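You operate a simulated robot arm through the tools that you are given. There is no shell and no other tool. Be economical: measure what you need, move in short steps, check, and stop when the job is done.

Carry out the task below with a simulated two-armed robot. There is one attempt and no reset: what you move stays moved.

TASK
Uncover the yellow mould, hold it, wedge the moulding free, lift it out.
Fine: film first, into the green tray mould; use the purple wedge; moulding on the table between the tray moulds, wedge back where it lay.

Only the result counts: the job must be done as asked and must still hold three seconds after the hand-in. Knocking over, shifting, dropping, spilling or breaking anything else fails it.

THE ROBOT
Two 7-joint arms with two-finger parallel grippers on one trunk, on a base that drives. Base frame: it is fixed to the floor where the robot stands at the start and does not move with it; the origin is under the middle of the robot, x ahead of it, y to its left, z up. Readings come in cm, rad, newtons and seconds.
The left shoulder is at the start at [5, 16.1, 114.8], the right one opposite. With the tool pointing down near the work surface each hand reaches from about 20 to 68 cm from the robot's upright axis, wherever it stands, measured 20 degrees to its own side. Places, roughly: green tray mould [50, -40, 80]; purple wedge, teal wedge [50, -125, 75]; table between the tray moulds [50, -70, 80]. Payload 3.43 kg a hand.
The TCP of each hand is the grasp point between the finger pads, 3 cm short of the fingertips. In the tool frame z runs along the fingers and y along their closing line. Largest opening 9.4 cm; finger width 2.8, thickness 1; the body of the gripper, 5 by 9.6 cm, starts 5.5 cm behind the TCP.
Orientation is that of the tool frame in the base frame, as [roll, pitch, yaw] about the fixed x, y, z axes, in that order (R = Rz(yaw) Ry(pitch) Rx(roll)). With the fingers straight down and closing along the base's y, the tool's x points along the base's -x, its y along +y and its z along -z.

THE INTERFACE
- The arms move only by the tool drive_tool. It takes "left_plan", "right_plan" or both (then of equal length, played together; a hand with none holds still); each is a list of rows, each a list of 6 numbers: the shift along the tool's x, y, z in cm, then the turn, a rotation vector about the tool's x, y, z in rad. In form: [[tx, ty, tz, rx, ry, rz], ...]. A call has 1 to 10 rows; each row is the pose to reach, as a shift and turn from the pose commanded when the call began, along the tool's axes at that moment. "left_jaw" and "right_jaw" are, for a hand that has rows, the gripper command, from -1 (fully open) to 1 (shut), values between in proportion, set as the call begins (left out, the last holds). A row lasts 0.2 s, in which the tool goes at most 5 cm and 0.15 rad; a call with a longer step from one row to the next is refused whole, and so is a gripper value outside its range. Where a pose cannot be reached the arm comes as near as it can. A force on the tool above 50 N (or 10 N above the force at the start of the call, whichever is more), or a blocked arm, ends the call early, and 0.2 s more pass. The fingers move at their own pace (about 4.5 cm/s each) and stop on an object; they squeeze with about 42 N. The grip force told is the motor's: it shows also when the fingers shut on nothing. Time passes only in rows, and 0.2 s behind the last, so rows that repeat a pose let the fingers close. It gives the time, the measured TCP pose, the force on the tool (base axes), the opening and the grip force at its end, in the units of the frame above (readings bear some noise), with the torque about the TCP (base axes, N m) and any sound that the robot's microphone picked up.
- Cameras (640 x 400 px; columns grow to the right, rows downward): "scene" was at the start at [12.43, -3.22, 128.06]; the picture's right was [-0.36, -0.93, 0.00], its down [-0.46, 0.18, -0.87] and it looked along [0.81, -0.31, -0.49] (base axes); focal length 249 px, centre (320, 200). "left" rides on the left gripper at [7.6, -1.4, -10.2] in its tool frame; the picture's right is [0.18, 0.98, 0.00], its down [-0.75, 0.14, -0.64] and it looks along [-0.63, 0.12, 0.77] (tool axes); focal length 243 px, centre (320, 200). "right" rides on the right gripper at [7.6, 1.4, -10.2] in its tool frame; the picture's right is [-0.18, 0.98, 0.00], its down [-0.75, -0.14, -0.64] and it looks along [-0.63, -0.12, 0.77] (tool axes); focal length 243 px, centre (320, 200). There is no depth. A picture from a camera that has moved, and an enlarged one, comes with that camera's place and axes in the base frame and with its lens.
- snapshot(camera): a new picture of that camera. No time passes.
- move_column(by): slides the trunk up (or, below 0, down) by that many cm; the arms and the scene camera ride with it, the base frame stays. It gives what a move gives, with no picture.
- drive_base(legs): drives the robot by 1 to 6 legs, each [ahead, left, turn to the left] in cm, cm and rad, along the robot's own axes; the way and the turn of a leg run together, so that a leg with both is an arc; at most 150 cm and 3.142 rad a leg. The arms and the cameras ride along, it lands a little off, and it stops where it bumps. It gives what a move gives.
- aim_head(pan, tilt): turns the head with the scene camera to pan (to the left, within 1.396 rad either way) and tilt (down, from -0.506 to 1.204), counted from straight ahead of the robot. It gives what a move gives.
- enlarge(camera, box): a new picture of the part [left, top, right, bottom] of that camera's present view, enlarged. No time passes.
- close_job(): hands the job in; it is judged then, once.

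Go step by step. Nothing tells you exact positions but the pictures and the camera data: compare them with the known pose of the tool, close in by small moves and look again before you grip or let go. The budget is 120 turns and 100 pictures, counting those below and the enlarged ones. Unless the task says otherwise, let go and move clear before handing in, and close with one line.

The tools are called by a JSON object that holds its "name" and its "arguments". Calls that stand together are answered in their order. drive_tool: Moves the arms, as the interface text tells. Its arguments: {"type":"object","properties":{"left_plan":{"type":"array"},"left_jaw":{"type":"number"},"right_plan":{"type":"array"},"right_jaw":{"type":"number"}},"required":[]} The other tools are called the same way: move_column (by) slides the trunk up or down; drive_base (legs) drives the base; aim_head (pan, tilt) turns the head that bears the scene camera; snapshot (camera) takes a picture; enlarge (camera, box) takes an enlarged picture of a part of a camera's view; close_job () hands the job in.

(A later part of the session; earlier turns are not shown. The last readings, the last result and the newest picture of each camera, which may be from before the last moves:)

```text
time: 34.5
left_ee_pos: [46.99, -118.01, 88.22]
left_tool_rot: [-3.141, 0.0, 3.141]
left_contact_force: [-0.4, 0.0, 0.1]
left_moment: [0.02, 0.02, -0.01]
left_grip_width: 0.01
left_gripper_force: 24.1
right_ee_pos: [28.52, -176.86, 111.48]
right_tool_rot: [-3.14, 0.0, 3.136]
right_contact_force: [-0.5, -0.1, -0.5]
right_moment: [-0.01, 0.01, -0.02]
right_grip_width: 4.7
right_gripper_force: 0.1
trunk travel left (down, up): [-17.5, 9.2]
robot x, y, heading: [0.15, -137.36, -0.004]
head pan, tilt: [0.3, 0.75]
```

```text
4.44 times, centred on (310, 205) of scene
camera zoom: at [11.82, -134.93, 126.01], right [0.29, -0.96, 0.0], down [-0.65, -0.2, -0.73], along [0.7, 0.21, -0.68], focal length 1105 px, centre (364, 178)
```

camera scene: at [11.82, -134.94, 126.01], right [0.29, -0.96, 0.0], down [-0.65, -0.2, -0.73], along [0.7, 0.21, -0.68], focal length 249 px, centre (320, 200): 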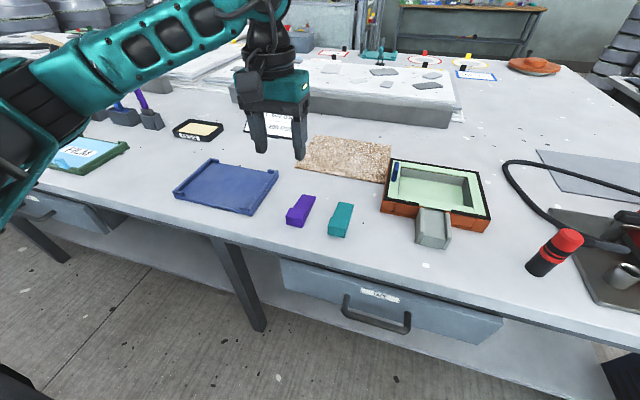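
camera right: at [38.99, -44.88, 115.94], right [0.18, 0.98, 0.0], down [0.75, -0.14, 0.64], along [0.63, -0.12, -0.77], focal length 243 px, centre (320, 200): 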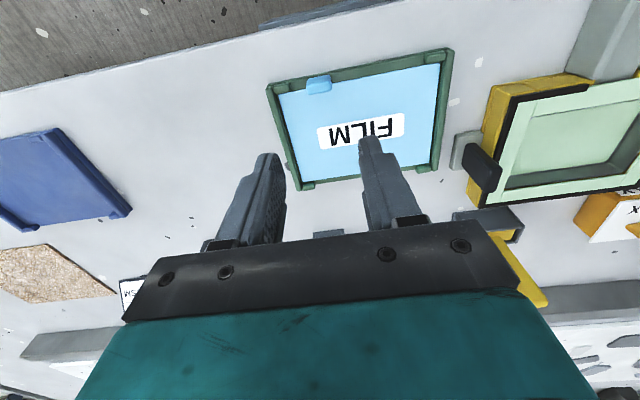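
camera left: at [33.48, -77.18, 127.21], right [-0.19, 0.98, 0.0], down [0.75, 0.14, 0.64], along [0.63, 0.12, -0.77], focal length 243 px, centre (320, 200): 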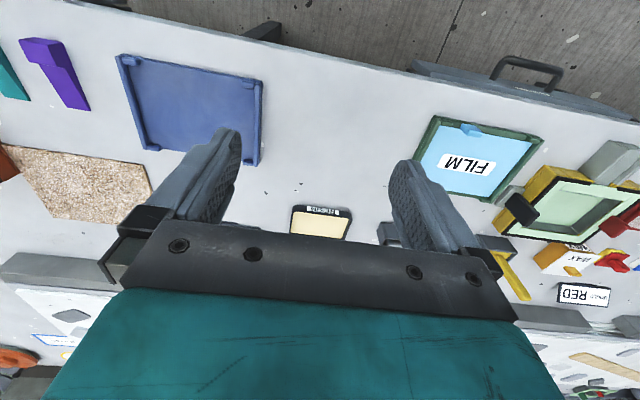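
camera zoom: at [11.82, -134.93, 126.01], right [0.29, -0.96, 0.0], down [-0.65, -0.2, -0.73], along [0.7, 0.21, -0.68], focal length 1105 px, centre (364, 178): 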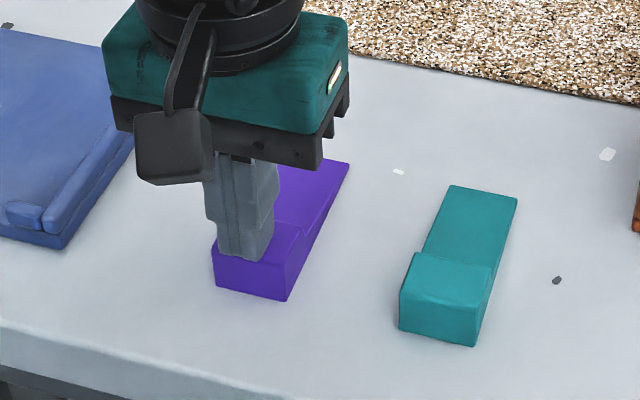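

The fingers closed just above the head, so the surface is lower than I reckoned. I open again and lower by 1.3 cm.

{"name": "drive_tool", "arguments": {"left_plan": [[0, 0, -0.3, 0, 0, 0], [0, 0, -0.3, 0, 0, 0], [0, 0, -0.3, 0, 0, 0], [0, 0, -0.3, 0, 0, 0], [0, 0, 0.5, 0, 0, 0], [0, 0, 1.3, 0, 0, 0]], "left_jaw": -0.1}}

{"name": "enlarge", "arguments": {"camera": "scene", "box": [250, 160, 370, 250]}}

{"name": "enlarge", "arguments": {"camera": "left", "box": [200, 40, 440, 240]}}

```text
time: 35.9
left_ee_pos: [46.95, -117.96, 87.09]
left_tool_rot: [3.141, 0.0, 3.141]
left_contact_force: [0.4, -0.3, -0.1]
left_moment: [0.03, 0.01, 0.03]
left_grip_width: 5.17
left_gripper_force: 0.0
right_ee_pos: [28.54, -176.87, 111.36]
right_tool_rot: [-3.139, 0.001, 3.135]
right_contact_force: [0.2, -0.2, 0.7]
right_moment: [0.01, -0.01, -0.04]
right_grip_width: 4.69
right_gripper_force: 0.2
trunk travel left (down, up): [-17.5, 9.2]
robot x, y, heading: [0.03, -137.71, -0.004]
head pan, tilt: [0.3, 0.75]
```

```text
4.44 times, centred on (310, 205) of scene
camera zoom: at [11.82, -134.93, 126.01], right [0.29, -0.96, 0.0], down [-0.65, -0.2, -0.73], along [0.7, 0.21, -0.68], focal length 1105 px, centre (364, 178)
```

zoom: 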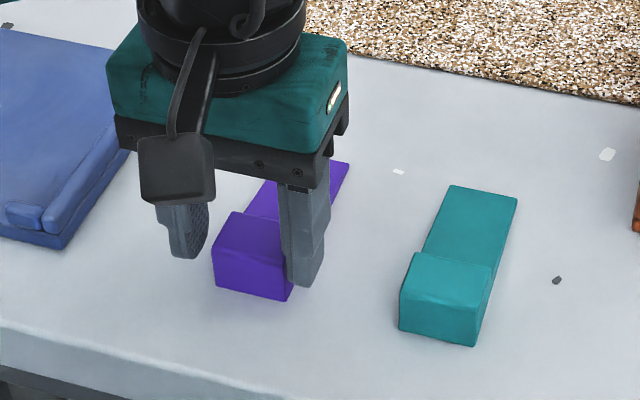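

```text
2.00 times, centred on (320, 140) of left
camera zoom: at [39.33, -119.3, 97.19], right [-0.18, 0.98, 0.0], down [0.75, 0.14, 0.64], along [0.63, 0.12, -0.77], focal length 485 px, centre (320, 320)
```

zoom: 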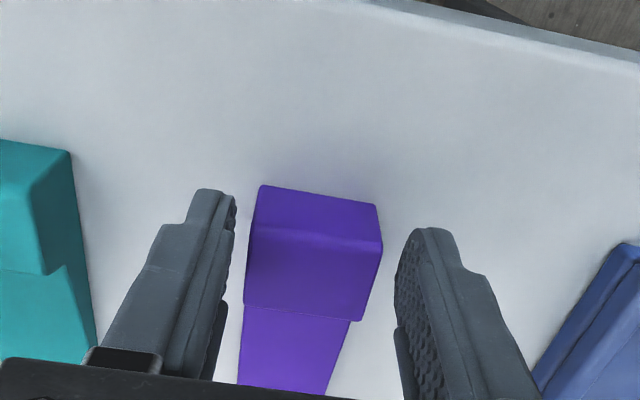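

Tips now overlap the head by about 0.6 cm. I lower 0.2 more and close.

{"name": "drive_tool", "arguments": {"left_plan": [[0, 0, 0.2, 0, 0, 0], [0, 0, 0.2, 0, 0, 0]]}}

{"name": "drive_tool", "arguments": {"left_plan": [[0, 0, 0, 0, 0, 0], [0, 0, 0, 0, 0, 0], [0, 0, 0, 0, 0, 0], [0, 0, 0, 0, 0, 0]], "left_jaw": 1}}

{"name": "enlarge", "arguments": {"camera": "scene", "box": [250, 160, 370, 250]}}

```text
time: 36.5
left_ee_pos: [47.0, -118.0, 86.75]
left_tool_rot: [-3.14, 0.002, -3.141]
left_contact_force: [0.6, -0.9, 0.8]
left_moment: [-0.02, -0.02, 0.01]
left_grip_width: 5.16
left_gripper_force: 0.1
right_ee_pos: [28.42, -176.87, 111.49]
right_tool_rot: [-3.14, 0.0, 3.137]
right_contact_force: [0.3, -0.2, -0.3]
right_moment: [0.0, 0.01, 0.01]
right_grip_width: 4.71
right_gripper_force: 0.1
trunk travel left (down, up): [-17.5, 9.2]
robot x, y, heading: [-0.13, -137.27, -0.006]
head pan, tilt: [0.3, 0.75]
```

```text
time: 37.5
left_ee_pos: [46.88, -117.94, 86.84]
left_tool_rot: [-3.141, -0.002, 3.142]
left_contact_force: [0.2, 0.5, -0.1]
left_moment: [-0.01, 0.03, 0.01]
left_grip_width: 3.88
left_gripper_force: 42.3
right_ee_pos: [28.47, -176.78, 111.44]
right_tool_rot: [-3.14, 0.0, 3.138]
right_contact_force: [-0.5, -0.1, -0.1]
right_moment: [0.0, 0.0, -0.04]
right_grip_width: 4.69
right_gripper_force: 0.0
trunk travel left (down, up): [-17.5, 9.2]
robot x, y, heading: [-0.15, -137.45, -0.007]
head pan, tilt: [0.3, 0.75]
```

```text
4.44 times, centred on (310, 205) of scene
camera zoom: at [11.82, -134.93, 126.01], right [0.29, -0.96, 0.0], down [-0.65, -0.2, -0.73], along [0.7, 0.21, -0.68], focal length 1105 px, centre (364, 178)
```

zoom: 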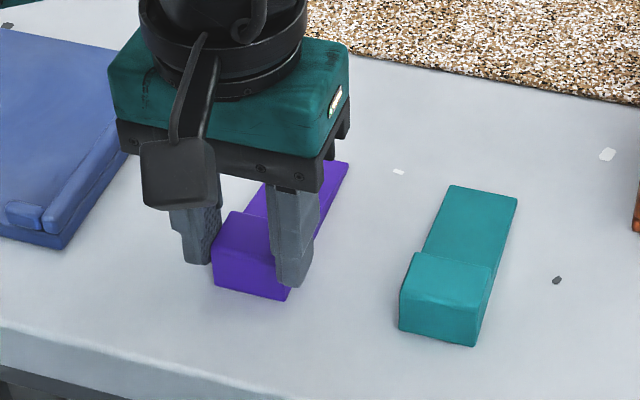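

Gripped (3.88 cm). I lift carefully and check that it hangs level; grip reference on the table is TCP [46.9, −118.0, 86.85].

{"name": "drive_tool", "arguments": {"left_plan": [[0, 0, -0.5, 0, 0, 0], [0, 0, -1.5, 0, 0, 0], [0, 0, -4, 0, 0, 0], [0, 0, -8, 0, 0, 0], [0, 0, -12, 0, 0, 0], [0, 0, -16, 0, 0, 0], [0, 0, -20, 0, 0, 0]]}}

{"name": "snapshot", "arguments": {"camera": "scene"}}

{"name": "enlarge", "arguments": {"camera": "left", "box": [200, 40, 440, 240]}}

```text
time: 39.1
left_ee_pos: [46.9, -117.82, 106.91]
left_tool_rot: [-3.141, 0.0, 3.141]
left_contact_force: [0.2, -0.4, -0.5]
left_moment: [0.02, 0.0, 0.03]
left_grip_width: 3.9
left_gripper_force: 41.9
right_ee_pos: [28.44, -176.9, 111.38]
right_tool_rot: [-3.139, -0.001, 3.136]
right_contact_force: [-1.1, 0.3, 0.3]
right_moment: [0.0, -0.06, 0.03]
right_grip_width: 4.7
right_gripper_force: 0.1
trunk travel left (down, up): [-17.5, 9.2]
robot x, y, heading: [-0.34, -137.11, -0.005]
head pan, tilt: [0.3, 0.75]
```

```text
60 pictures are left
camera scene: at [11.8, -134.94, 126.01], right [0.29, -0.96, 0.0], down [-0.65, -0.2, -0.73], along [0.7, 0.21, -0.68], focal length 249 px, centre (320, 200)
```

scene: 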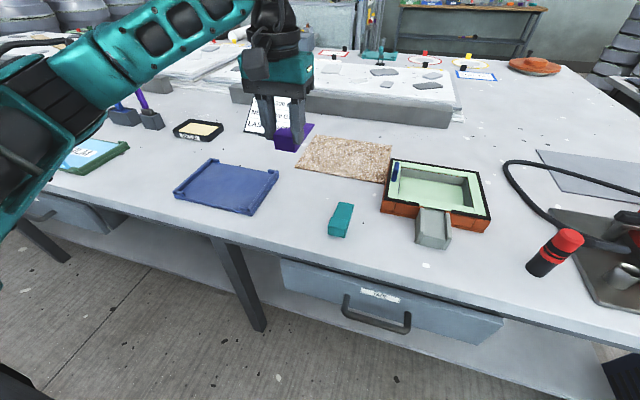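

```text
2.00 times, centred on (320, 140) of left
camera zoom: at [39.24, -119.22, 117.14], right [-0.18, 0.98, 0.0], down [0.75, 0.14, 0.64], along [0.63, 0.12, -0.77], focal length 485 px, centre (320, 320)
```

zoom: 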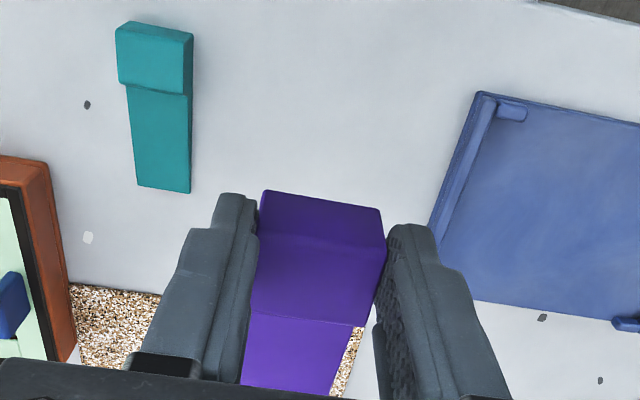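

It hangs level. I drive back left to face the yellow mould (robot y ≈ −20).

{"name": "drive_base", "arguments": {"legs": [[0, 117.3, 0]]}}

{"name": "aim_head", "arguments": {"pan": 0.2, "tilt": 0.85}}

{"name": "snapshot", "arguments": {"camera": "scene"}}

```text
time: 49.7
left_ee_pos: [48.86, -1.02, 106.98]
left_tool_rot: [3.141, 0.001, 3.12]
left_contact_force: [0.1, -0.1, -0.5]
left_moment: [-0.03, 0.03, 0.01]
left_grip_width: 3.89
left_gripper_force: 42.6
right_ee_pos: [29.26, -59.44, 111.44]
right_tool_rot: [-3.14, 0.0, 3.113]
right_contact_force: [0.3, 0.3, 0.3]
right_moment: [-0.01, -0.02, 0.01]
right_grip_width: 4.72
right_gripper_force: 0.1
trunk travel left (down, up): [-17.5, 9.2]
robot x, y, heading: [1.5, -19.52, -0.021]
head pan, tilt: [0.3, 0.75]
```

```text
time: 50.4
left_ee_pos: [48.89, -0.93, 106.92]
left_tool_rot: [3.141, 0.0, 3.12]
left_contact_force: [-0.8, 1.0, -1.1]
left_moment: [0.02, 0.01, -0.02]
left_grip_width: 3.9
left_gripper_force: 42.2
right_ee_pos: [29.24, -59.48, 111.39]
right_tool_rot: [3.141, 0.001, 3.114]
right_contact_force: [0.3, 1.1, 0.0]
right_moment: [0.0, -0.03, -0.01]
right_grip_width: 4.7
right_gripper_force: 0.0
trunk travel left (down, up): [-17.5, 9.2]
robot x, y, heading: [1.06, -19.18, -0.028]
head pan, tilt: [0.201, 0.85]
```

```text
58 pictures are left
camera scene: at [13.1, -18.1, 125.21], right [0.18, -0.98, 0.0], down [-0.74, -0.13, -0.66], along [0.65, 0.12, -0.75], focal length 249 px, centre (320, 200)
```

scene: 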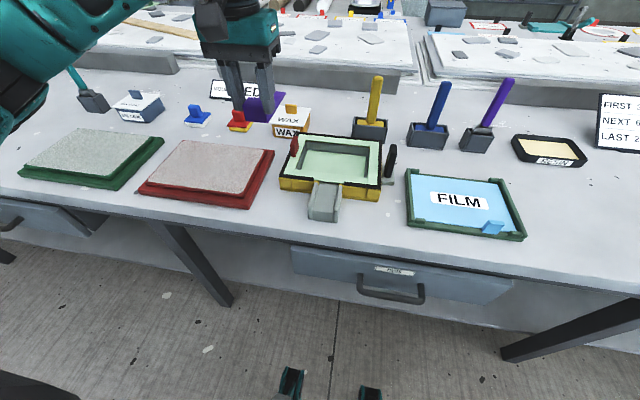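

Heading drifted −0.02 rad; I correct the base, then zoom on the mould and chute.

{"name": "drive_base", "arguments": {"legs": [[-1.3, 0, 0.023]]}}

{"name": "drive_tool", "arguments": {"left_plan": [[4, -2, 0, 0, 0, 0], [8, -4.5, 0, 0, 0, 0], [11, -7, 0, 0, 0, 0], [13, -10, 0, 0, 0, 0], [13, -12, 0, 0, 0, 0]]}}

{"name": "enlarge", "arguments": {"camera": "scene", "box": [260, 110, 420, 230]}}

{"name": "snapshot", "arguments": {"camera": "left"}}

```text
time: 51.2
left_ee_pos: [47.0, 0.13, 107.04]
left_tool_rot: [-3.14, 0.001, -3.139]
left_contact_force: [0.7, -0.8, -0.2]
left_moment: [0.01, 0.02, -0.02]
left_grip_width: 3.88
left_gripper_force: 42.0
right_ee_pos: [28.75, -58.82, 111.42]
right_tool_rot: [-3.14, 0.002, 3.136]
right_contact_force: [-0.8, 0.3, -0.2]
right_moment: [0.01, -0.01, 0.02]
right_grip_width: 4.67
right_gripper_force: 0.2
trunk travel left (down, up): [-17.5, 9.2]
robot x, y, heading: [-0.1, -19.51, -0.004]
head pan, tilt: [0.201, 0.85]
```

```text
time: 52.4
left_ee_pos: [34.32, -11.86, 106.83]
left_tool_rot: [-3.142, 0.001, 3.142]
left_contact_force: [-0.6, -0.2, -0.9]
left_moment: [-0.02, -0.02, -0.01]
left_grip_width: 3.88
left_gripper_force: 42.1
right_ee_pos: [28.73, -58.87, 111.39]
right_tool_rot: [-3.14, 0.0, 3.137]
right_contact_force: [0.3, -0.4, -0.2]
right_moment: [-0.02, 0.04, 0.03]
right_grip_width: 4.68
right_gripper_force: 0.0
trunk travel left (down, up): [-17.5, 9.2]
robot x, y, heading: [0.03, -19.4, 0.003]
head pan, tilt: [0.201, 0.85]
```

```text
3.33 times, centred on (340, 170) of scene
camera zoom: at [11.77, -17.84, 125.21], right [0.2, -0.98, 0.0], down [-0.74, -0.15, -0.66], along [0.65, 0.13, -0.75], focal length 829 px, centre (253, 300)
```

zoom: 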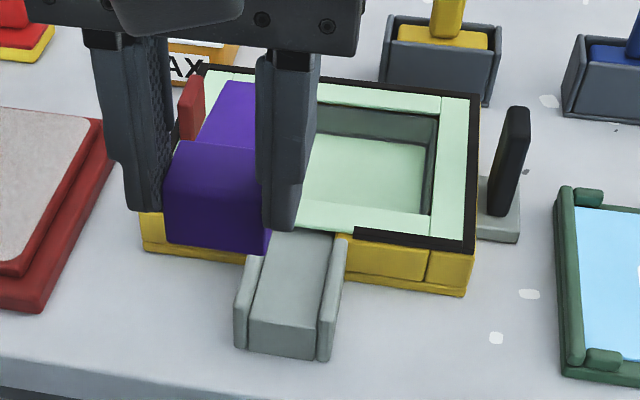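

```text
56 pictures are left
camera left: at [26.64, -13.25, 117.04], right [-0.19, 0.98, 0.0], down [0.75, 0.14, 0.64], along [0.63, 0.12, -0.77], focal length 243 px, centre (320, 200)
```

left: 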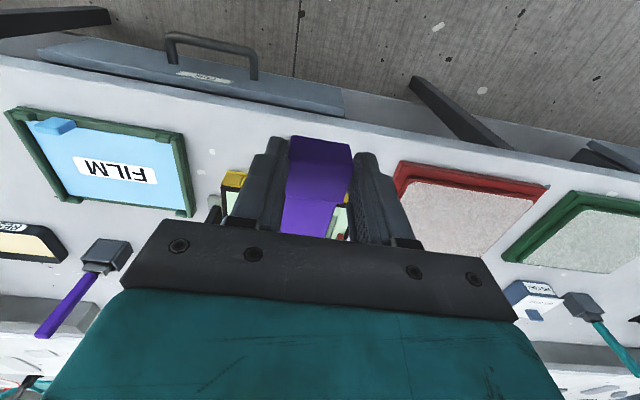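

The chute centre is y≈−13.1, entrance x≈44.3. First I bring the right hand near the black post for holding.

{"name": "drive_tool", "arguments": {"right_plan": [[-3, 3, 0, 0, 0, 0], [-6, 6, 0, 0, 0, 0], [-9, 9, 0, 0, 0, 0], [-12, 12, 0, 0, 0, 0], [-15, 15, 0, 0, 0, 0], [-18, 18, 1, 0, 0, 0], [-21, 21, 2, 0, 0, 0], [-23.5, 24, 3, 0, 0, 0], [-26, 27, 4, 0, 0, 0], [-27, 29.5, 5, 0, 0, 0]], "right_jaw": -0.2}}

{"name": "enlarge", "arguments": {"camera": "right", "box": [200, 60, 440, 240]}}

{"name": "enlarge", "arguments": {"camera": "scene", "box": [280, 90, 440, 230]}}

```text
time: 54.6
left_ee_pos: [34.41, -11.95, 106.92]
left_tool_rot: [-3.142, 0.001, -3.141]
left_contact_force: [0.2, 0.1, -1.2]
left_moment: [0.02, 0.03, 0.03]
left_grip_width: 3.88
left_gripper_force: 42.4
right_ee_pos: [49.8, -35.69, 106.33]
right_tool_rot: [3.141, 0.006, 3.136]
right_contact_force: [-0.2, 1.0, -0.6]
right_moment: [0.01, 0.01, -0.01]
right_grip_width: 5.62
right_gripper_force: 0.2
right hand out of reach, approached as far as the arm can: row 8, 9, 10
trunk travel left (down, up): [-17.5, 9.2]
robot x, y, heading: [0.38, -19.66, -0.0]
head pan, tilt: [0.201, 0.85]
```

```text
2.22 times, centred on (320, 150) of right
camera zoom: at [42.12, -34.1, 116.64], right [0.19, 0.98, 0.0], down [0.75, -0.15, 0.64], along [0.63, -0.12, -0.76], focal length 539 px, centre (320, 311)
```

zoom: 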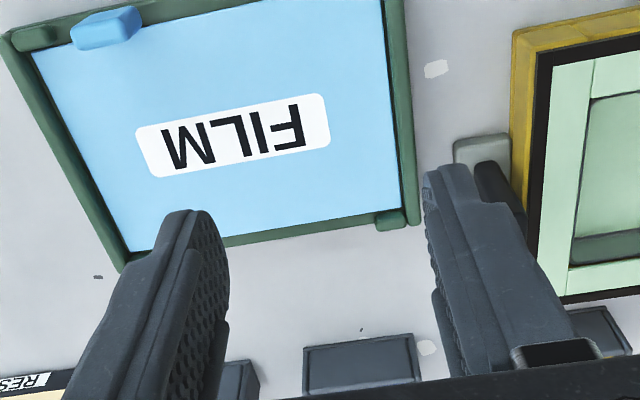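

```text
2.86 times, centred on (360, 160) of scene
camera zoom: at [11.74, -17.81, 125.21], right [0.2, -0.98, 0.0], down [-0.74, -0.15, -0.66], along [0.65, 0.13, -0.75], focal length 710 px, centre (206, 314)
```

zoom: 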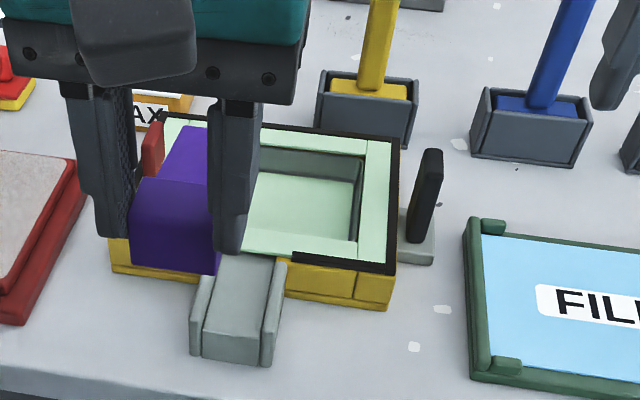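

The right arm stopped short of row 8. I test small moves onward toward the post to see what limits it.

{"name": "drive_tool", "arguments": {"right_plan": [[0, 2, 2, 0, 0, 0], [-1, 4, 4, 0, 0, 0], [-3, 5, 5, 0, 0, 0], [-5, 6, 5, 0, 0, 0]]}}

```text
time: 55.6
left_ee_pos: [34.4, -11.81, 106.84]
left_tool_rot: [3.141, 0.0, -3.14]
left_contact_force: [0.0, -0.1, 0.1]
left_moment: [0.02, -0.01, 0.0]
left_grip_width: 3.88
left_gripper_force: 42.1
right_ee_pos: [49.07, -35.27, 102.21]
right_tool_rot: [-3.141, 0.001, 3.136]
right_contact_force: [-0.2, 0.2, -0.1]
right_moment: [0.02, 0.01, 0.02]
right_grip_width: 5.64
right_gripper_force: 0.1
right hand out of reach, approached as far as the arm can: row 1, 2, 3, 4
trunk travel left (down, up): [-17.5, 9.2]
robot x, y, heading: [0.05, -19.76, -0.002]
head pan, tilt: [0.201, 0.85]
```

It seems to be a joint limit of the present arm posture. I bring the right arm back to its starting posture and re-approach as I did at the beginning.

{"name": "drive_tool", "arguments": {"right_plan": [[2, -3, -1, 0, 0, 0], [4, -6, -2, 0, 0, 0], [6, -9, -3, 0, 0, 0], [8, -12, -4, 0, 0, 0], [10, -15, -5, 0, 0, 0], [12, -18, -6, 0, 0, 0], [14, -21, -7, 0, 0, 0], [16, -23.5, -7, 0, 0, 0], [18, -26, -7, 0, 0, 0]]}}

{"name": "drive_tool", "arguments": {"right_plan": [[-2, 4, 0, 0, 0, 0], [-4, 8, 0, 0, 0, 0], [-6, 12, 0.5, 0, 0, 0], [-8, 16, 1, 0, 0, 0], [-9, 20, 2, 0, 0, 0], [-10, 24, 3, 0, 0, 0], [-12, 26, 4, 0, 0, 0], [-15, 28, 4, 0, 0, 0], [-18, 30, 4, 0, 0, 0], [-21, 31, 4, 0, 0, 0]]}}

```text
time: 57.6
left_ee_pos: [34.38, -11.94, 106.84]
left_tool_rot: [3.141, -0.001, -3.14]
left_contact_force: [-0.3, -0.2, -0.3]
left_moment: [-0.01, 0.0, -0.01]
left_grip_width: 3.86
left_gripper_force: 42.7
right_ee_pos: [31.43, -61.61, 109.49]
right_tool_rot: [-3.139, -0.003, 3.137]
right_contact_force: [1.2, -0.8, 0.3]
right_moment: [0.02, 0.01, 0.0]
right_grip_width: 5.62
right_gripper_force: 0.0
trunk travel left (down, up): [-17.5, 9.2]
robot x, y, heading: [0.1, -19.49, 0.001]
head pan, tilt: [0.201, 0.85]
```

```text
time: 59.8
left_ee_pos: [34.28, -11.86, 106.99]
left_tool_rot: [3.14, 0.0, -3.141]
left_contact_force: [0.3, 0.3, -0.5]
left_moment: [0.04, 0.02, -0.02]
left_grip_width: 3.89
left_gripper_force: 42.1
right_ee_pos: [48.43, -34.33, 105.4]
right_tool_rot: [-3.14, 0.002, 3.137]
right_contact_force: [1.2, 0.0, -0.2]
right_moment: [0.0, -0.01, 0.01]
right_grip_width: 5.65
right_gripper_force: 0.1
right hand out of reach, approached as far as the arm can: row 9, 10
trunk travel left (down, up): [-17.5, 9.2]
robot x, y, heading: [0.35, -19.22, 0.001]
head pan, tilt: [0.201, 0.85]
```

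The right arm reaches poorly inward. Turning the base 0.3 rad to the left around the work puts post and chute into better azimuths for both arms, so I reposition.

{"name": "drive_base", "arguments": {"legs": [[2, -4.2, 0], [0, 0, 0.3]]}}

{"name": "aim_head", "arguments": {"pan": -0.2, "tilt": 0.85}}

{"name": "snapshot", "arguments": {"camera": "scene"}}

{"name": "snapshot", "arguments": {"camera": "right"}}

```text
time: 61.8
left_ee_pos: [32.61, -6.15, 106.86]
left_tool_rot: [-3.141, 0.001, -2.836]
left_contact_force: [-0.7, -0.3, -1.5]
left_moment: [-0.01, 0.01, -0.02]
left_grip_width: 3.88
left_gripper_force: 41.9
right_ee_pos: [52.56, -23.45, 105.34]
right_tool_rot: [-3.141, 0.001, -2.841]
right_contact_force: [0.1, -0.4, 0.4]
right_moment: [-0.04, 0.0, 0.01]
right_grip_width: 5.65
right_gripper_force: 0.1
trunk travel left (down, up): [-17.5, 9.2]
robot x, y, heading: [1.83, -23.77, 0.305]
head pan, tilt: [0.201, 0.85]
```

```text
time: 62.7
left_ee_pos: [32.61, -6.19, 106.77]
left_tool_rot: [3.139, -0.001, -2.839]
left_contact_force: [0.3, -0.2, -0.3]
left_moment: [-0.04, 0.04, 0.01]
left_grip_width: 3.88
left_gripper_force: 42.1
right_ee_pos: [52.73, -23.4, 105.51]
right_tool_rot: [3.141, 0.002, -2.841]
right_contact_force: [0.0, 0.2, 0.7]
right_moment: [-0.01, 0.02, -0.01]
right_grip_width: 5.65
right_gripper_force: 0.1
trunk travel left (down, up): [-17.5, 9.2]
robot x, y, heading: [2.35, -23.38, 0.301]
head pan, tilt: [-0.201, 0.85]
```

```text
53 pictures are left
camera scene: at [13.7, -21.59, 125.21], right [0.1, -0.99, 0.0], down [-0.75, -0.08, -0.66], along [0.66, 0.07, -0.75], focal length 249 px, centre (320, 200)
```

scene: 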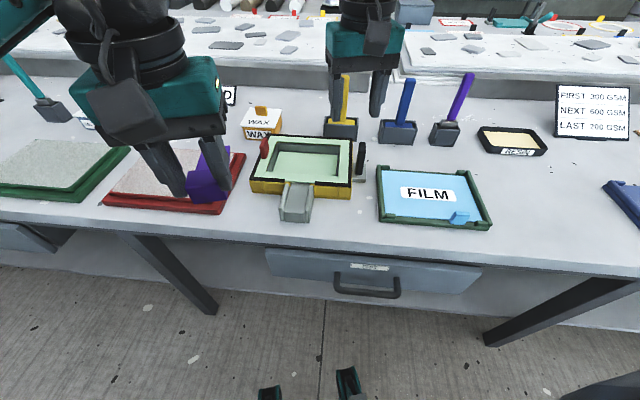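

```text
52 pictures are left
camera right: at [44.84, -24.27, 115.76], right [-0.11, 0.99, 0.0], down [0.76, 0.09, 0.64], along [0.64, 0.07, -0.77], focal length 243 px, centre (320, 200)
```

right: 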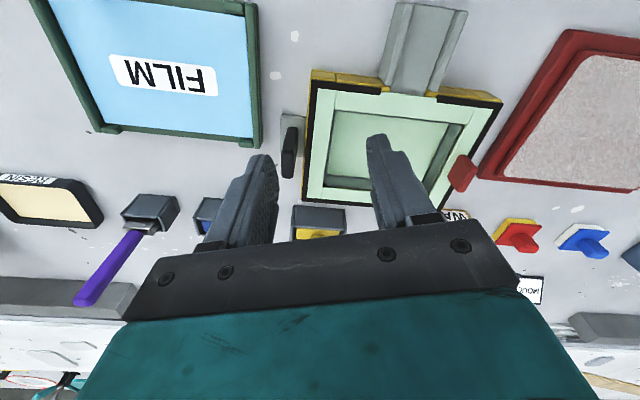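

The post is at about [60.5, −26.3], top z≈92. I move the right hand above it, turning its yaw back to straight.

{"name": "drive_tool", "arguments": {"right_plan": [[-2.2, -1.7, 0, 0, 0, 0.1], [-4.4, -3.4, 0, 0, 0, 0.2], [-6.59, -5.08, 1, 0, 0, 0.3], [-6.59, -5.08, 3, 0, 0, 0.3], [-6.59, -5.08, 5, 0, 0, 0.3]]}}

{"name": "enlarge", "arguments": {"camera": "right", "box": [200, 60, 440, 240]}}

{"name": "enlarge", "arguments": {"camera": "scene", "box": [240, 70, 420, 230]}}

```text
time: 63.9
left_ee_pos: [32.56, -6.1, 106.92]
left_tool_rot: [-3.142, 0.0, -2.836]
left_contact_force: [0.5, 0.6, 0.2]
left_moment: [0.02, 0.01, -0.01]
left_grip_width: 3.89
left_gripper_force: 41.7
right_ee_pos: [59.29, -27.68, 100.76]
right_tool_rot: [3.139, 0.001, 3.141]
right_contact_force: [0.4, 0.7, 0.0]
right_moment: [-0.01, 0.02, 0.01]
right_grip_width: 5.63
right_gripper_force: 0.0
right hand out of reach, approached as far as the arm can: row 2, 3, 4, 5
trunk travel left (down, up): [-17.5, 9.2]
robot x, y, heading: [2.16, -23.43, 0.304]
head pan, tilt: [-0.201, 0.85]
```

```text
2.22 times, centred on (320, 150) of right
camera zoom: at [51.54, -26.15, 111.09], right [0.19, 0.98, 0.0], down [0.75, -0.14, 0.64], along [0.63, -0.12, -0.77], focal length 539 px, centre (320, 311)
```

zoom: 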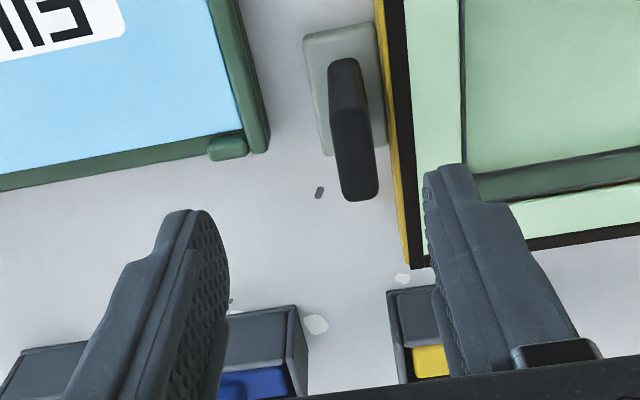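

```text
2.50 times, centred on (330, 150) of scene
camera zoom: at [13.71, -21.61, 125.21], right [0.1, -0.99, 0.0], down [-0.75, -0.08, -0.66], along [0.66, 0.07, -0.75], focal length 622 px, centre (295, 325)
```

zoom: 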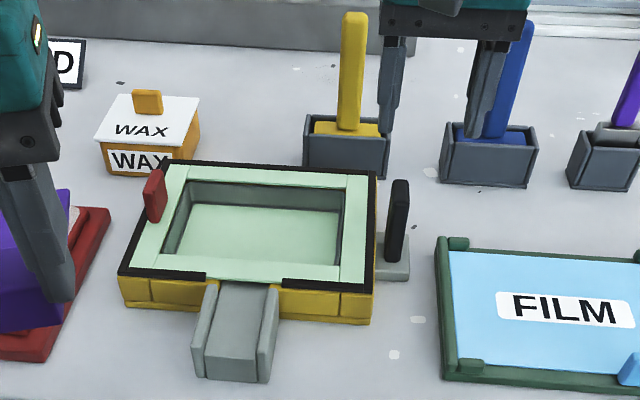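

Just short of reach by about a centimetre. I pull the hand back 4 cm, drive 4 cm ahead, and then the post will be comfortably in range.

{"name": "drive_tool", "arguments": {"right_plan": [[2, 0, 0, 0, 0, 0], [4, 0, 0, 0, 0, 0]]}}

{"name": "drive_base", "arguments": {"legs": [[4.5, 0, 0]]}}

```text
time: 64.5
left_ee_pos: [32.54, -6.23, 106.91]
left_tool_rot: [-3.141, -0.001, -2.836]
left_contact_force: [1.0, -0.7, -0.1]
left_moment: [-0.01, 0.01, -0.01]
left_grip_width: 3.88
left_gripper_force: 42.0
right_ee_pos: [55.18, -27.59, 100.78]
right_tool_rot: [3.141, 0.001, 3.141]
right_contact_force: [-0.2, 0.7, 0.6]
right_moment: [-0.01, 0.01, 0.0]
right_grip_width: 5.64
right_gripper_force: 0.1
trunk travel left (down, up): [-17.5, 9.2]
robot x, y, heading: [2.08, -23.82, 0.308]
head pan, tilt: [-0.201, 0.85]
```

```text
time: 65.4
left_ee_pos: [36.93, -4.8, 106.83]
left_tool_rot: [-3.141, -0.001, -2.835]
left_contact_force: [0.4, 0.7, -0.6]
left_moment: [-0.03, 0.0, 0.01]
left_grip_width: 3.89
left_gripper_force: 42.3
right_ee_pos: [59.81, -26.28, 100.86]
right_tool_rot: [-3.141, 0.002, 3.14]
right_contact_force: [0.2, 0.9, -0.1]
right_moment: [0.0, -0.01, -0.02]
right_grip_width: 5.66
right_gripper_force: 0.0
trunk travel left (down, up): [-17.5, 9.2]
robot x, y, heading: [6.21, -22.1, 0.303]
head pan, tilt: [-0.201, 0.85]
```

Now the right hand is over the post. I lower it to z≈95 and bring the wedge in front of the chute, straightening its yaw.

{"name": "drive_tool", "arguments": {"right_plan": [[-0.3, 0, 1, 0, 0, 0], [-0.3, 0, 2, 0, 0, 0], [-0.3, 0, 3, 0, 0, 0], [-0.3, 0, 4.5, 0, 0, 0]], "left_plan": [[1.5, -1.7, 0, 0, 0, 0.08], [3, -3.4, 0, 0, 0, 0.16], [4.5, -5.2, 0, 0, 0, 0.24], [5.74, -6.9, 0, 0, 0, 0.305]]}}

{"name": "enlarge", "arguments": {"camera": "right", "box": [200, 60, 440, 240]}}

{"name": "enlarge", "arguments": {"camera": "scene", "box": [230, 90, 410, 230]}}

```text
time: 66.4
left_ee_pos: [33.51, -13.12, 107.12]
left_tool_rot: [-3.141, -0.001, 3.14]
left_contact_force: [0.7, 0.6, 0.6]
left_moment: [0.0, 0.03, 0.0]
left_grip_width: 3.87
left_gripper_force: 42.4
right_ee_pos: [60.01, -26.35, 96.24]
right_tool_rot: [-3.14, 0.002, -3.141]
right_contact_force: [0.8, 0.6, 0.8]
right_moment: [-0.03, 0.0, 0.02]
right_grip_width: 5.65
right_gripper_force: 0.2
trunk travel left (down, up): [-17.5, 9.2]
robot x, y, heading: [6.69, -22.47, 0.299]
head pan, tilt: [-0.201, 0.85]
```

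```text
2.22 times, centred on (320, 150) of right
camera zoom: at [52.26, -24.9, 106.61], right [0.18, 0.98, 0.0], down [0.75, -0.14, 0.64], along [0.63, -0.12, -0.77], focal length 539 px, centre (320, 311)
```

zoom: 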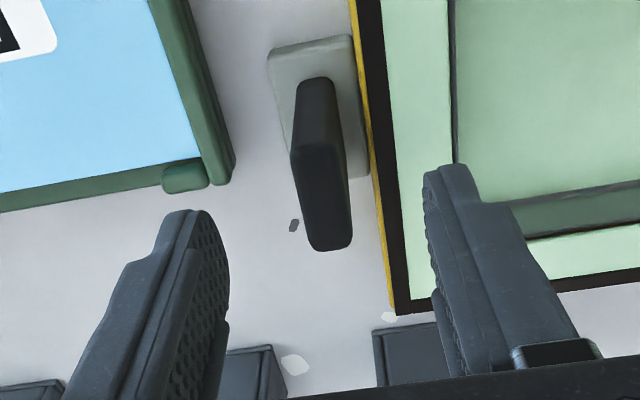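

```text
2.86 times, centred on (320, 160) of scene
camera zoom: at [18.07, -20.27, 125.21], right [0.1, -0.99, 0.0], down [-0.75, -0.08, -0.66], along [0.66, 0.07, -0.75], focal length 710 px, centre (320, 314)
```

zoom: 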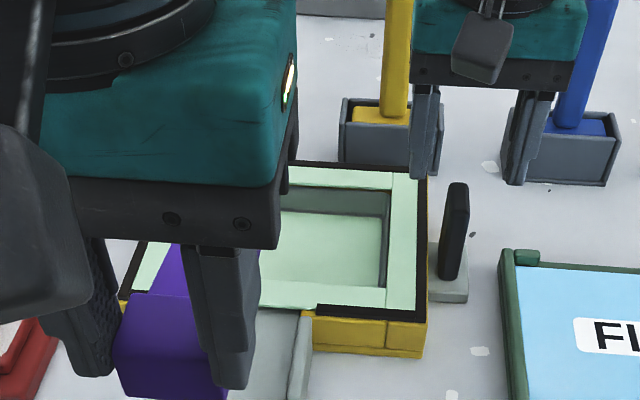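

Post: x 59–62.6, y −26.4, top z≈90.5. I descend so the tips stay just above the mould's rim (z≈88.3) and close on the post.

{"name": "drive_tool", "arguments": {"right_plan": [[-0.6, -0.05, 1.5, 0, 0, 0], [-0.6, -0.05, 3, 0, 0, 0], [-0.6, -0.05, 4.7, 0, 0, 0]], "right_jaw": 0.1}}

{"name": "enlarge", "arguments": {"camera": "scene", "box": [310, 80, 410, 200]}}

{"name": "enlarge", "arguments": {"camera": "right", "box": [200, 60, 440, 240]}}

```text
time: 67.2
left_ee_pos: [33.48, -13.04, 106.91]
left_tool_rot: [-3.141, 0.002, 3.141]
left_contact_force: [-0.1, -0.3, -0.9]
left_moment: [0.02, 0.01, 0.02]
left_grip_width: 3.86
left_gripper_force: 42.4
right_ee_pos: [60.14, -27.27, 92.06]
right_tool_rot: [-3.141, 0.0, -3.14]
right_contact_force: [0.1, -0.3, 0.5]
right_moment: [-0.01, -0.03, -0.01]
right_grip_width: 4.24
right_gripper_force: 0.1
right hand out of reach, approached as far as the arm can: row 2, 3
trunk travel left (down, up): [-17.5, 9.2]
robot x, y, heading: [6.33, -22.31, 0.305]
head pan, tilt: [-0.201, 0.85]
```

```text
3.33 times, centred on (360, 140) of scene
camera zoom: at [18.07, -20.24, 125.21], right [0.1, -0.99, 0.0], down [-0.75, -0.08, -0.66], along [0.66, 0.07, -0.75], focal length 829 px, centre (187, 400)
```

zoom: 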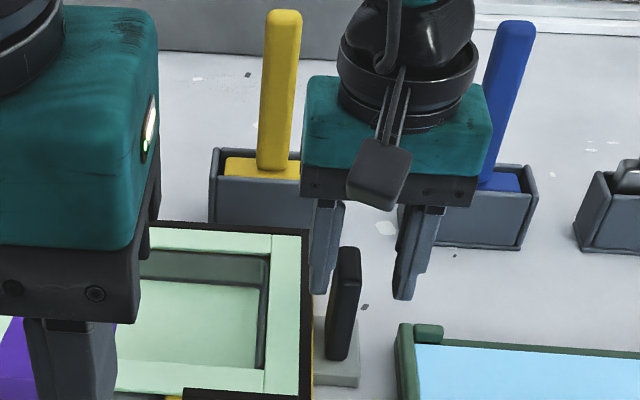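

```text
2.22 times, centred on (320, 150) of right
camera zoom: at [52.48, -25.75, 102.38], right [0.18, 0.98, 0.0], down [0.75, -0.14, 0.64], along [0.63, -0.12, -0.77], focal length 539 px, centre (320, 311)
```

zoom: 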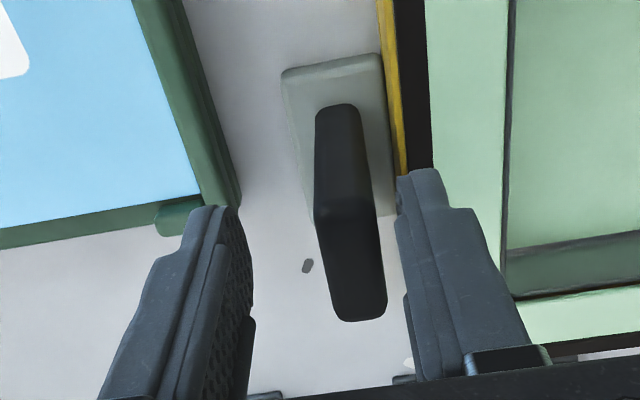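

The inward reach is a little short at this height. I raise the right hand, shift the base 5 cm to its left, and retry.

{"name": "drive_tool", "arguments": {"right_plan": [[0, 0, -3, 0, 0, 0], [0, 0, -6, 0, 0, 0], [3, -4, -7, 0, 0, 0]]}}

{"name": "drive_base", "arguments": {"legs": [[1.5, 5, 0]]}}

```text
refused: row 3 steps farther than a row can; nothing moved
```

```text
time: 68.3
left_ee_pos: [33.4, -7.78, 107.07]
left_tool_rot: [-3.139, 0.002, -3.139]
left_contact_force: [-0.8, 1.0, -0.7]
left_moment: [-0.02, 0.0, 0.02]
left_grip_width: 3.88
left_gripper_force: 42.0
right_ee_pos: [60.13, -21.88, 92.08]
right_tool_rot: [3.14, 0.002, -3.141]
right_contact_force: [-0.5, -0.1, 0.4]
right_moment: [-0.03, 0.01, 0.01]
right_grip_width: 4.23
right_gripper_force: 0.1
trunk travel left (down, up): [-17.5, 9.2]
robot x, y, heading: [6.44, -17.12, 0.306]
head pan, tilt: [-0.201, 0.85]
```

The raise was refused (step too long) yet the base moved with the hand low — I must check at once whether the post/mould was disturbed.

{"name": "enlarge", "arguments": {"camera": "scene", "box": [220, 90, 440, 240]}}

{"name": "enlarge", "arguments": {"camera": "right", "box": [200, 60, 440, 240]}}

```text
2.67 times, centred on (330, 165) of scene
camera zoom: at [17.99, -14.97, 125.21], right [0.1, -0.99, 0.0], down [-0.75, -0.08, -0.66], along [0.66, 0.07, -0.75], focal length 663 px, centre (293, 293)
```

zoom: 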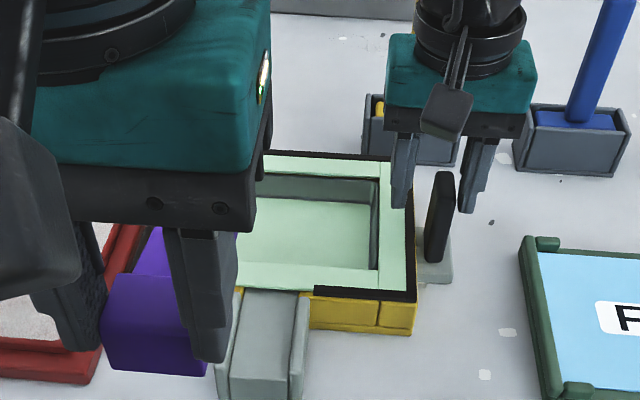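

```text
2.22 times, centred on (320, 150) of right
camera zoom: at [52.4, -20.43, 102.43], right [0.18, 0.98, 0.0], down [0.75, -0.14, 0.64], along [0.63, -0.12, -0.77], focal length 539 px, centre (320, 311)
```

zoom: 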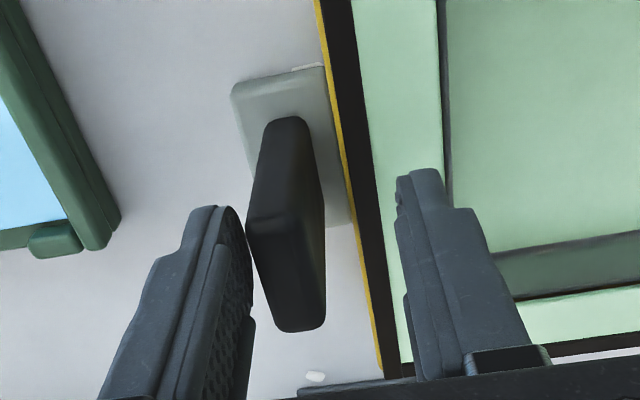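

The finger pushed the post: mould, foot and chute have shifted about +3.8 cm in y. I check what is on its left before I grip the post and slide it back.

{"name": "drive_tool", "arguments": {"left_plan": [[0, 3, -1, 0, 0, 0], [2, 7, -2, 0, 0, 0], [4, 11, -3, 0, 0, 0], [5, 15, -4, 0, 0, 0], [5, 19, -4, 0, 0, 0]]}}

{"name": "snapshot", "arguments": {"camera": "scene"}}

{"name": "enlarge", "arguments": {"camera": "scene", "box": [180, 90, 420, 250]}}

```text
time: 69.5
left_ee_pos: [28.51, 11.39, 110.74]
left_tool_rot: [-3.141, 0.001, -3.141]
left_contact_force: [0.0, 0.4, -0.1]
left_moment: [0.01, 0.0, -0.01]
left_grip_width: 3.89
left_gripper_force: 41.6
right_ee_pos: [60.06, -21.94, 92.22]
right_tool_rot: [3.139, 0.003, -3.141]
right_contact_force: [0.2, -0.2, -0.4]
right_moment: [-0.01, 0.0, 0.0]
right_grip_width: 4.24
right_gripper_force: 0.0
trunk travel left (down, up): [-17.5, 9.2]
robot x, y, heading: [6.38, -17.37, 0.303]
head pan, tilt: [-0.201, 0.85]
```

```text
43 pictures are left
camera scene: at [17.96, -14.96, 125.21], right [0.1, -0.99, 0.0], down [-0.75, -0.08, -0.66], along [0.66, 0.07, -0.75], focal length 249 px, centre (320, 200)
```

scene: 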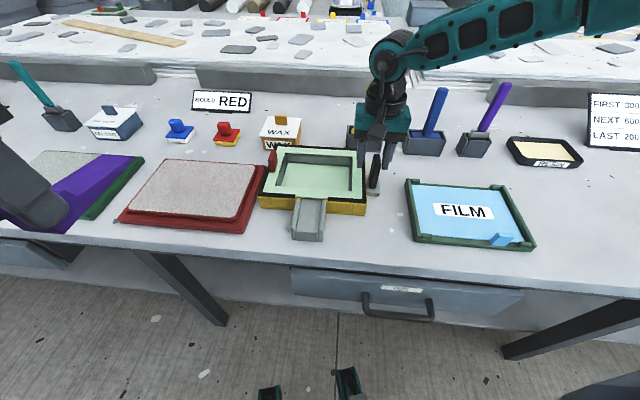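

```text
2.50 times, centred on (300, 170) of scene
camera zoom: at [17.96, -14.96, 125.21], right [0.1, -0.99, 0.0], down [-0.75, -0.08, -0.66], along [0.66, 0.07, -0.75], focal length 622 px, centre (370, 275)
```

zoom: 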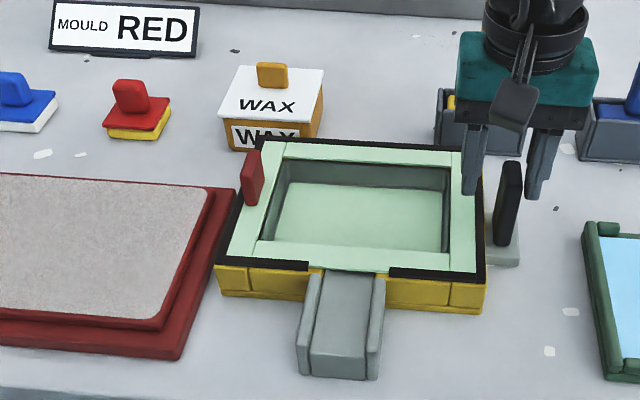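

The mould moved about 3.2 cm and nothing else seems touched. I centre the hand on the post and grip it.

{"name": "drive_tool", "arguments": {"right_plan": [[0, -0.6, 0, 0, 0, 0], [-0.4, -1.25, 0, 0, 0, 0], [-0.4, -1.25, 0.4, 0, 0, 0]]}}

{"name": "enlarge", "arguments": {"camera": "right", "box": [200, 60, 440, 240]}}

```text
time: 70.3
left_ee_pos: [28.43, 11.45, 110.84]
left_tool_rot: [-3.141, -0.001, -3.138]
left_contact_force: [-0.3, 0.4, -0.3]
left_moment: [0.01, 0.03, -0.02]
left_grip_width: 3.88
left_gripper_force: 42.7
right_ee_pos: [60.57, -23.22, 91.77]
right_tool_rot: [-3.142, 0.004, 3.141]
right_contact_force: [-0.8, 0.5, 0.2]
right_moment: [-0.01, 0.0, -0.01]
right_grip_width: 4.26
right_gripper_force: 0.1
trunk travel left (down, up): [-17.5, 9.2]
robot x, y, heading: [6.26, -17.16, 0.302]
head pan, tilt: [-0.201, 0.85]
```

```text
2.22 times, centred on (320, 150) of right
camera zoom: at [52.83, -21.72, 102.1], right [0.18, 0.98, 0.0], down [0.75, -0.14, 0.64], along [0.63, -0.12, -0.77], focal length 539 px, centre (320, 311)
```

zoom: 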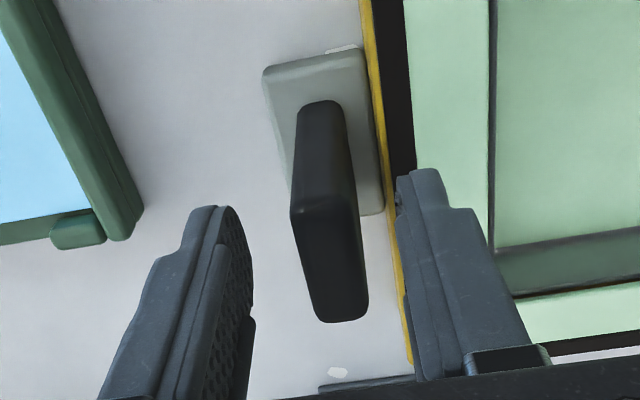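

Centred. Closing on the post.

{"name": "drive_tool", "arguments": {"right_plan": [[0, 0, 0, 0, 0, 0], [0, 0, 0, 0, 0, 0], [0, 0, 0, 0, 0, 0], [0, 0, 0, 0, 0, 0]], "right_jaw": 1}}

```text
time: 71.3
left_ee_pos: [28.47, 11.28, 110.75]
left_tool_rot: [-3.139, -0.001, -3.138]
left_contact_force: [-0.6, 1.3, -0.3]
left_moment: [0.01, 0.01, 0.0]
left_grip_width: 3.87
left_gripper_force: 42.4
right_ee_pos: [60.52, -23.07, 91.94]
right_tool_rot: [3.14, 0.003, -3.141]
right_contact_force: [-1.5, 3.8, -0.1]
right_moment: [-0.03, -0.24, 0.24]
right_grip_width: 1.56
right_gripper_force: 42.4
trunk travel left (down, up): [-17.5, 9.2]
robot x, y, heading: [6.52, -17.24, 0.305]
head pan, tilt: [-0.201, 0.85]
```

Held (1.56 cm). I slide the mould back 3.2 cm in −y slowly.

{"name": "drive_tool", "arguments": {"right_plan": [[0, -0.4, 0, 0, 0, 0], [0, -0.8, 0, 0, 0, 0], [0, -1.2, 0, 0, 0, 0], [0, -1.6, 0, 0, 0, 0], [0, -2, 0, 0, 0, 0], [0, -2.4, 0, 0, 0, 0], [0, -2.8, 0, 0, 0, 0], [0, -3.1, 0, 0, 0, 0], [0, -3.1, 0, 0, 0, 0]]}}

{"name": "enlarge", "arguments": {"camera": "scene", "box": [180, 90, 420, 250]}}

```text
time: 73.3
left_ee_pos: [28.49, 11.44, 110.85]
left_tool_rot: [-3.14, 0.001, -3.139]
left_contact_force: [0.7, 0.0, -0.6]
left_moment: [-0.01, 0.02, 0.02]
left_grip_width: 3.88
left_gripper_force: 42.4
right_ee_pos: [60.52, -26.23, 91.76]
right_tool_rot: [3.14, 0.003, -3.138]
right_contact_force: [-0.5, 3.9, 4.8]
right_moment: [0.01, -0.1, 0.08]
right_grip_width: 1.59
right_gripper_force: 41.2
trunk travel left (down, up): [-17.5, 9.2]
robot x, y, heading: [6.62, -17.34, 0.307]
head pan, tilt: [-0.201, 0.85]
```

```text
2.50 times, centred on (300, 170) of scene
camera zoom: at [17.94, -14.96, 125.22], right [0.1, -0.99, 0.0], down [-0.75, -0.08, -0.66], along [0.66, 0.07, -0.75], focal length 622 px, centre (370, 275)
```

zoom: 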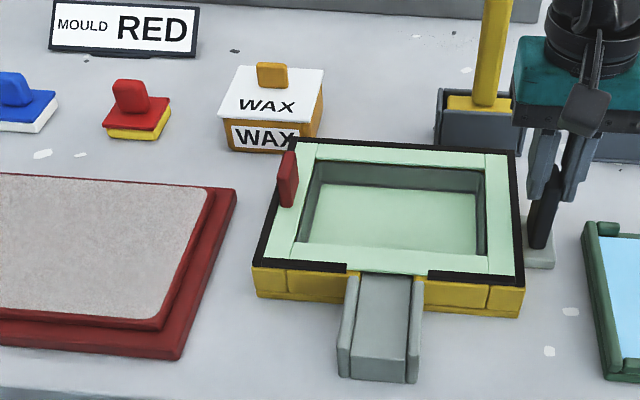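

The mould is back where it stood (corners agree within 0.2 cm). Still holding the post, I zoom on the chute.

{"name": "enlarge", "arguments": {"camera": "scene", "box": [295, 180, 355, 250]}}

```text
5.71 times, centred on (325, 215) of scene
camera zoom: at [17.94, -14.96, 125.22], right [0.1, -0.99, 0.0], down [-0.75, -0.08, -0.66], along [0.66, 0.07, -0.75], focal length 1421 px, centre (291, 114)
```

zoom: 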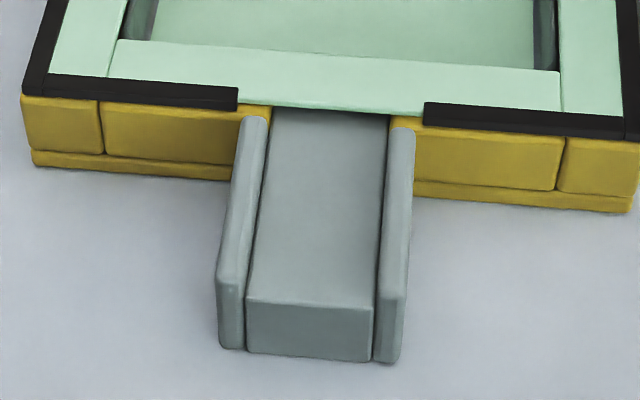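

Chute: floor z≈85.3 (2.5 above table), walls only 0.6 higher, inner width 4.3, centre y≈−12.95, entrance x≈44.3. I bring the wedge in front of it.

{"name": "drive_tool", "arguments": {"left_plan": [[0, -4, 0, 0, 0, 0], [0, -8, 0, 0, 0, 0], [0, -12, 0, 0, 0, 0], [-1, -16, 1, 0, 0, 0], [-2, -20, 2, 0, 0, 0], [-4, -24.35, 3, 0, 0, 0], [-5.05, -24.35, 7, 0, 0, 0], [-5.05, -24.35, 11, 0, 0, 0], [-5.05, -24.35, 15, 0, 0, 0], [-5.05, -24.35, 18, 0, 0, 0]]}}

{"name": "enlarge", "arguments": {"camera": "scene", "box": [230, 150, 410, 290]}}

```text
time: 75.5
left_ee_pos: [33.54, -13.12, 92.99]
left_tool_rot: [-3.14, 0.001, 3.142]
left_contact_force: [0.7, -0.3, 0.1]
left_moment: [0.0, 0.03, 0.0]
left_grip_width: 3.86
left_gripper_force: 42.5
right_ee_pos: [60.49, -26.29, 91.79]
right_tool_rot: [3.138, 0.003, -3.141]
right_contact_force: [-0.5, 0.3, 7.2]
right_moment: [-0.11, 0.2, 0.04]
right_grip_width: 1.57
right_gripper_force: 42.4
trunk travel left (down, up): [-17.5, 9.2]
robot x, y, heading: [6.24, -16.58, 0.305]
head pan, tilt: [-0.201, 0.85]
```

```text
2.86 times, centred on (320, 220) of scene
camera zoom: at [17.93, -15.0, 125.22], right [0.1, -0.99, 0.0], down [-0.75, -0.08, -0.66], along [0.66, 0.07, -0.75], focal length 710 px, centre (320, 143)
```

zoom: 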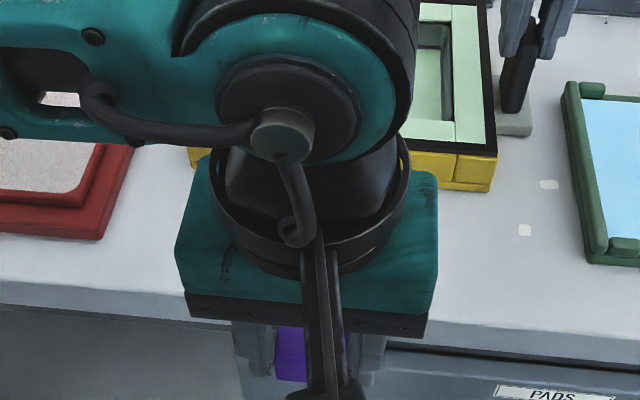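

The scene view is blocked by the hand, so I lift and look with the left hand's own camera at the chute to measure its y exactly.

{"name": "drive_tool", "arguments": {"left_plan": [[0, 0, -4, 0, 0, 0], [0, 0, -8, 0, 0, 0], [-2, 3, -9, 0, 0, 0], [-5, 6, -9, 0, 0, 0], [-8, 8, -9, 0, 0, 0], [-11, 9, -9, 0, 0, 0]]}}

{"name": "enlarge", "arguments": {"camera": "left", "box": [160, 0, 400, 240]}}

```text
time: 76.9
left_ee_pos: [44.49, -4.24, 101.89]
left_tool_rot: [-3.141, 0.001, -3.139]
left_contact_force: [0.2, 0.4, -1.1]
left_moment: [0.0, 0.04, -0.01]
left_grip_width: 3.89
left_gripper_force: 42.7
right_ee_pos: [60.56, -26.25, 91.89]
right_tool_rot: [3.139, 0.002, 3.141]
right_contact_force: [-0.5, -0.1, 6.1]
right_moment: [-0.18, -0.02, 0.01]
right_grip_width: 1.57
right_gripper_force: 42.2
trunk travel left (down, up): [-17.5, 9.2]
robot x, y, heading: [6.49, -17.12, 0.304]
head pan, tilt: [-0.201, 0.85]
```

```text
1.67 times, centred on (280, 120) of left
camera zoom: at [36.78, -5.54, 112.04], right [-0.18, 0.98, 0.0], down [0.75, 0.14, 0.64], along [0.63, 0.12, -0.77], focal length 404 px, centre (387, 333)
```

zoom: 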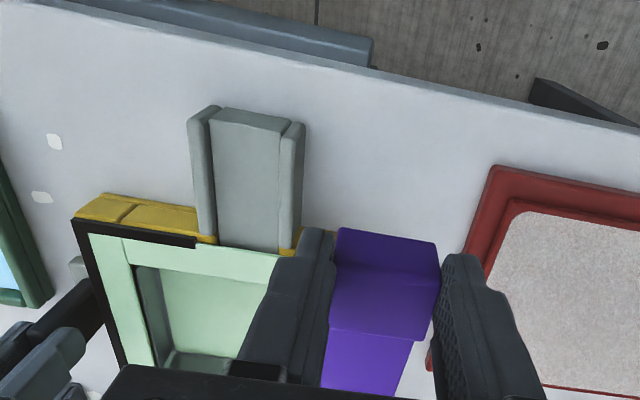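

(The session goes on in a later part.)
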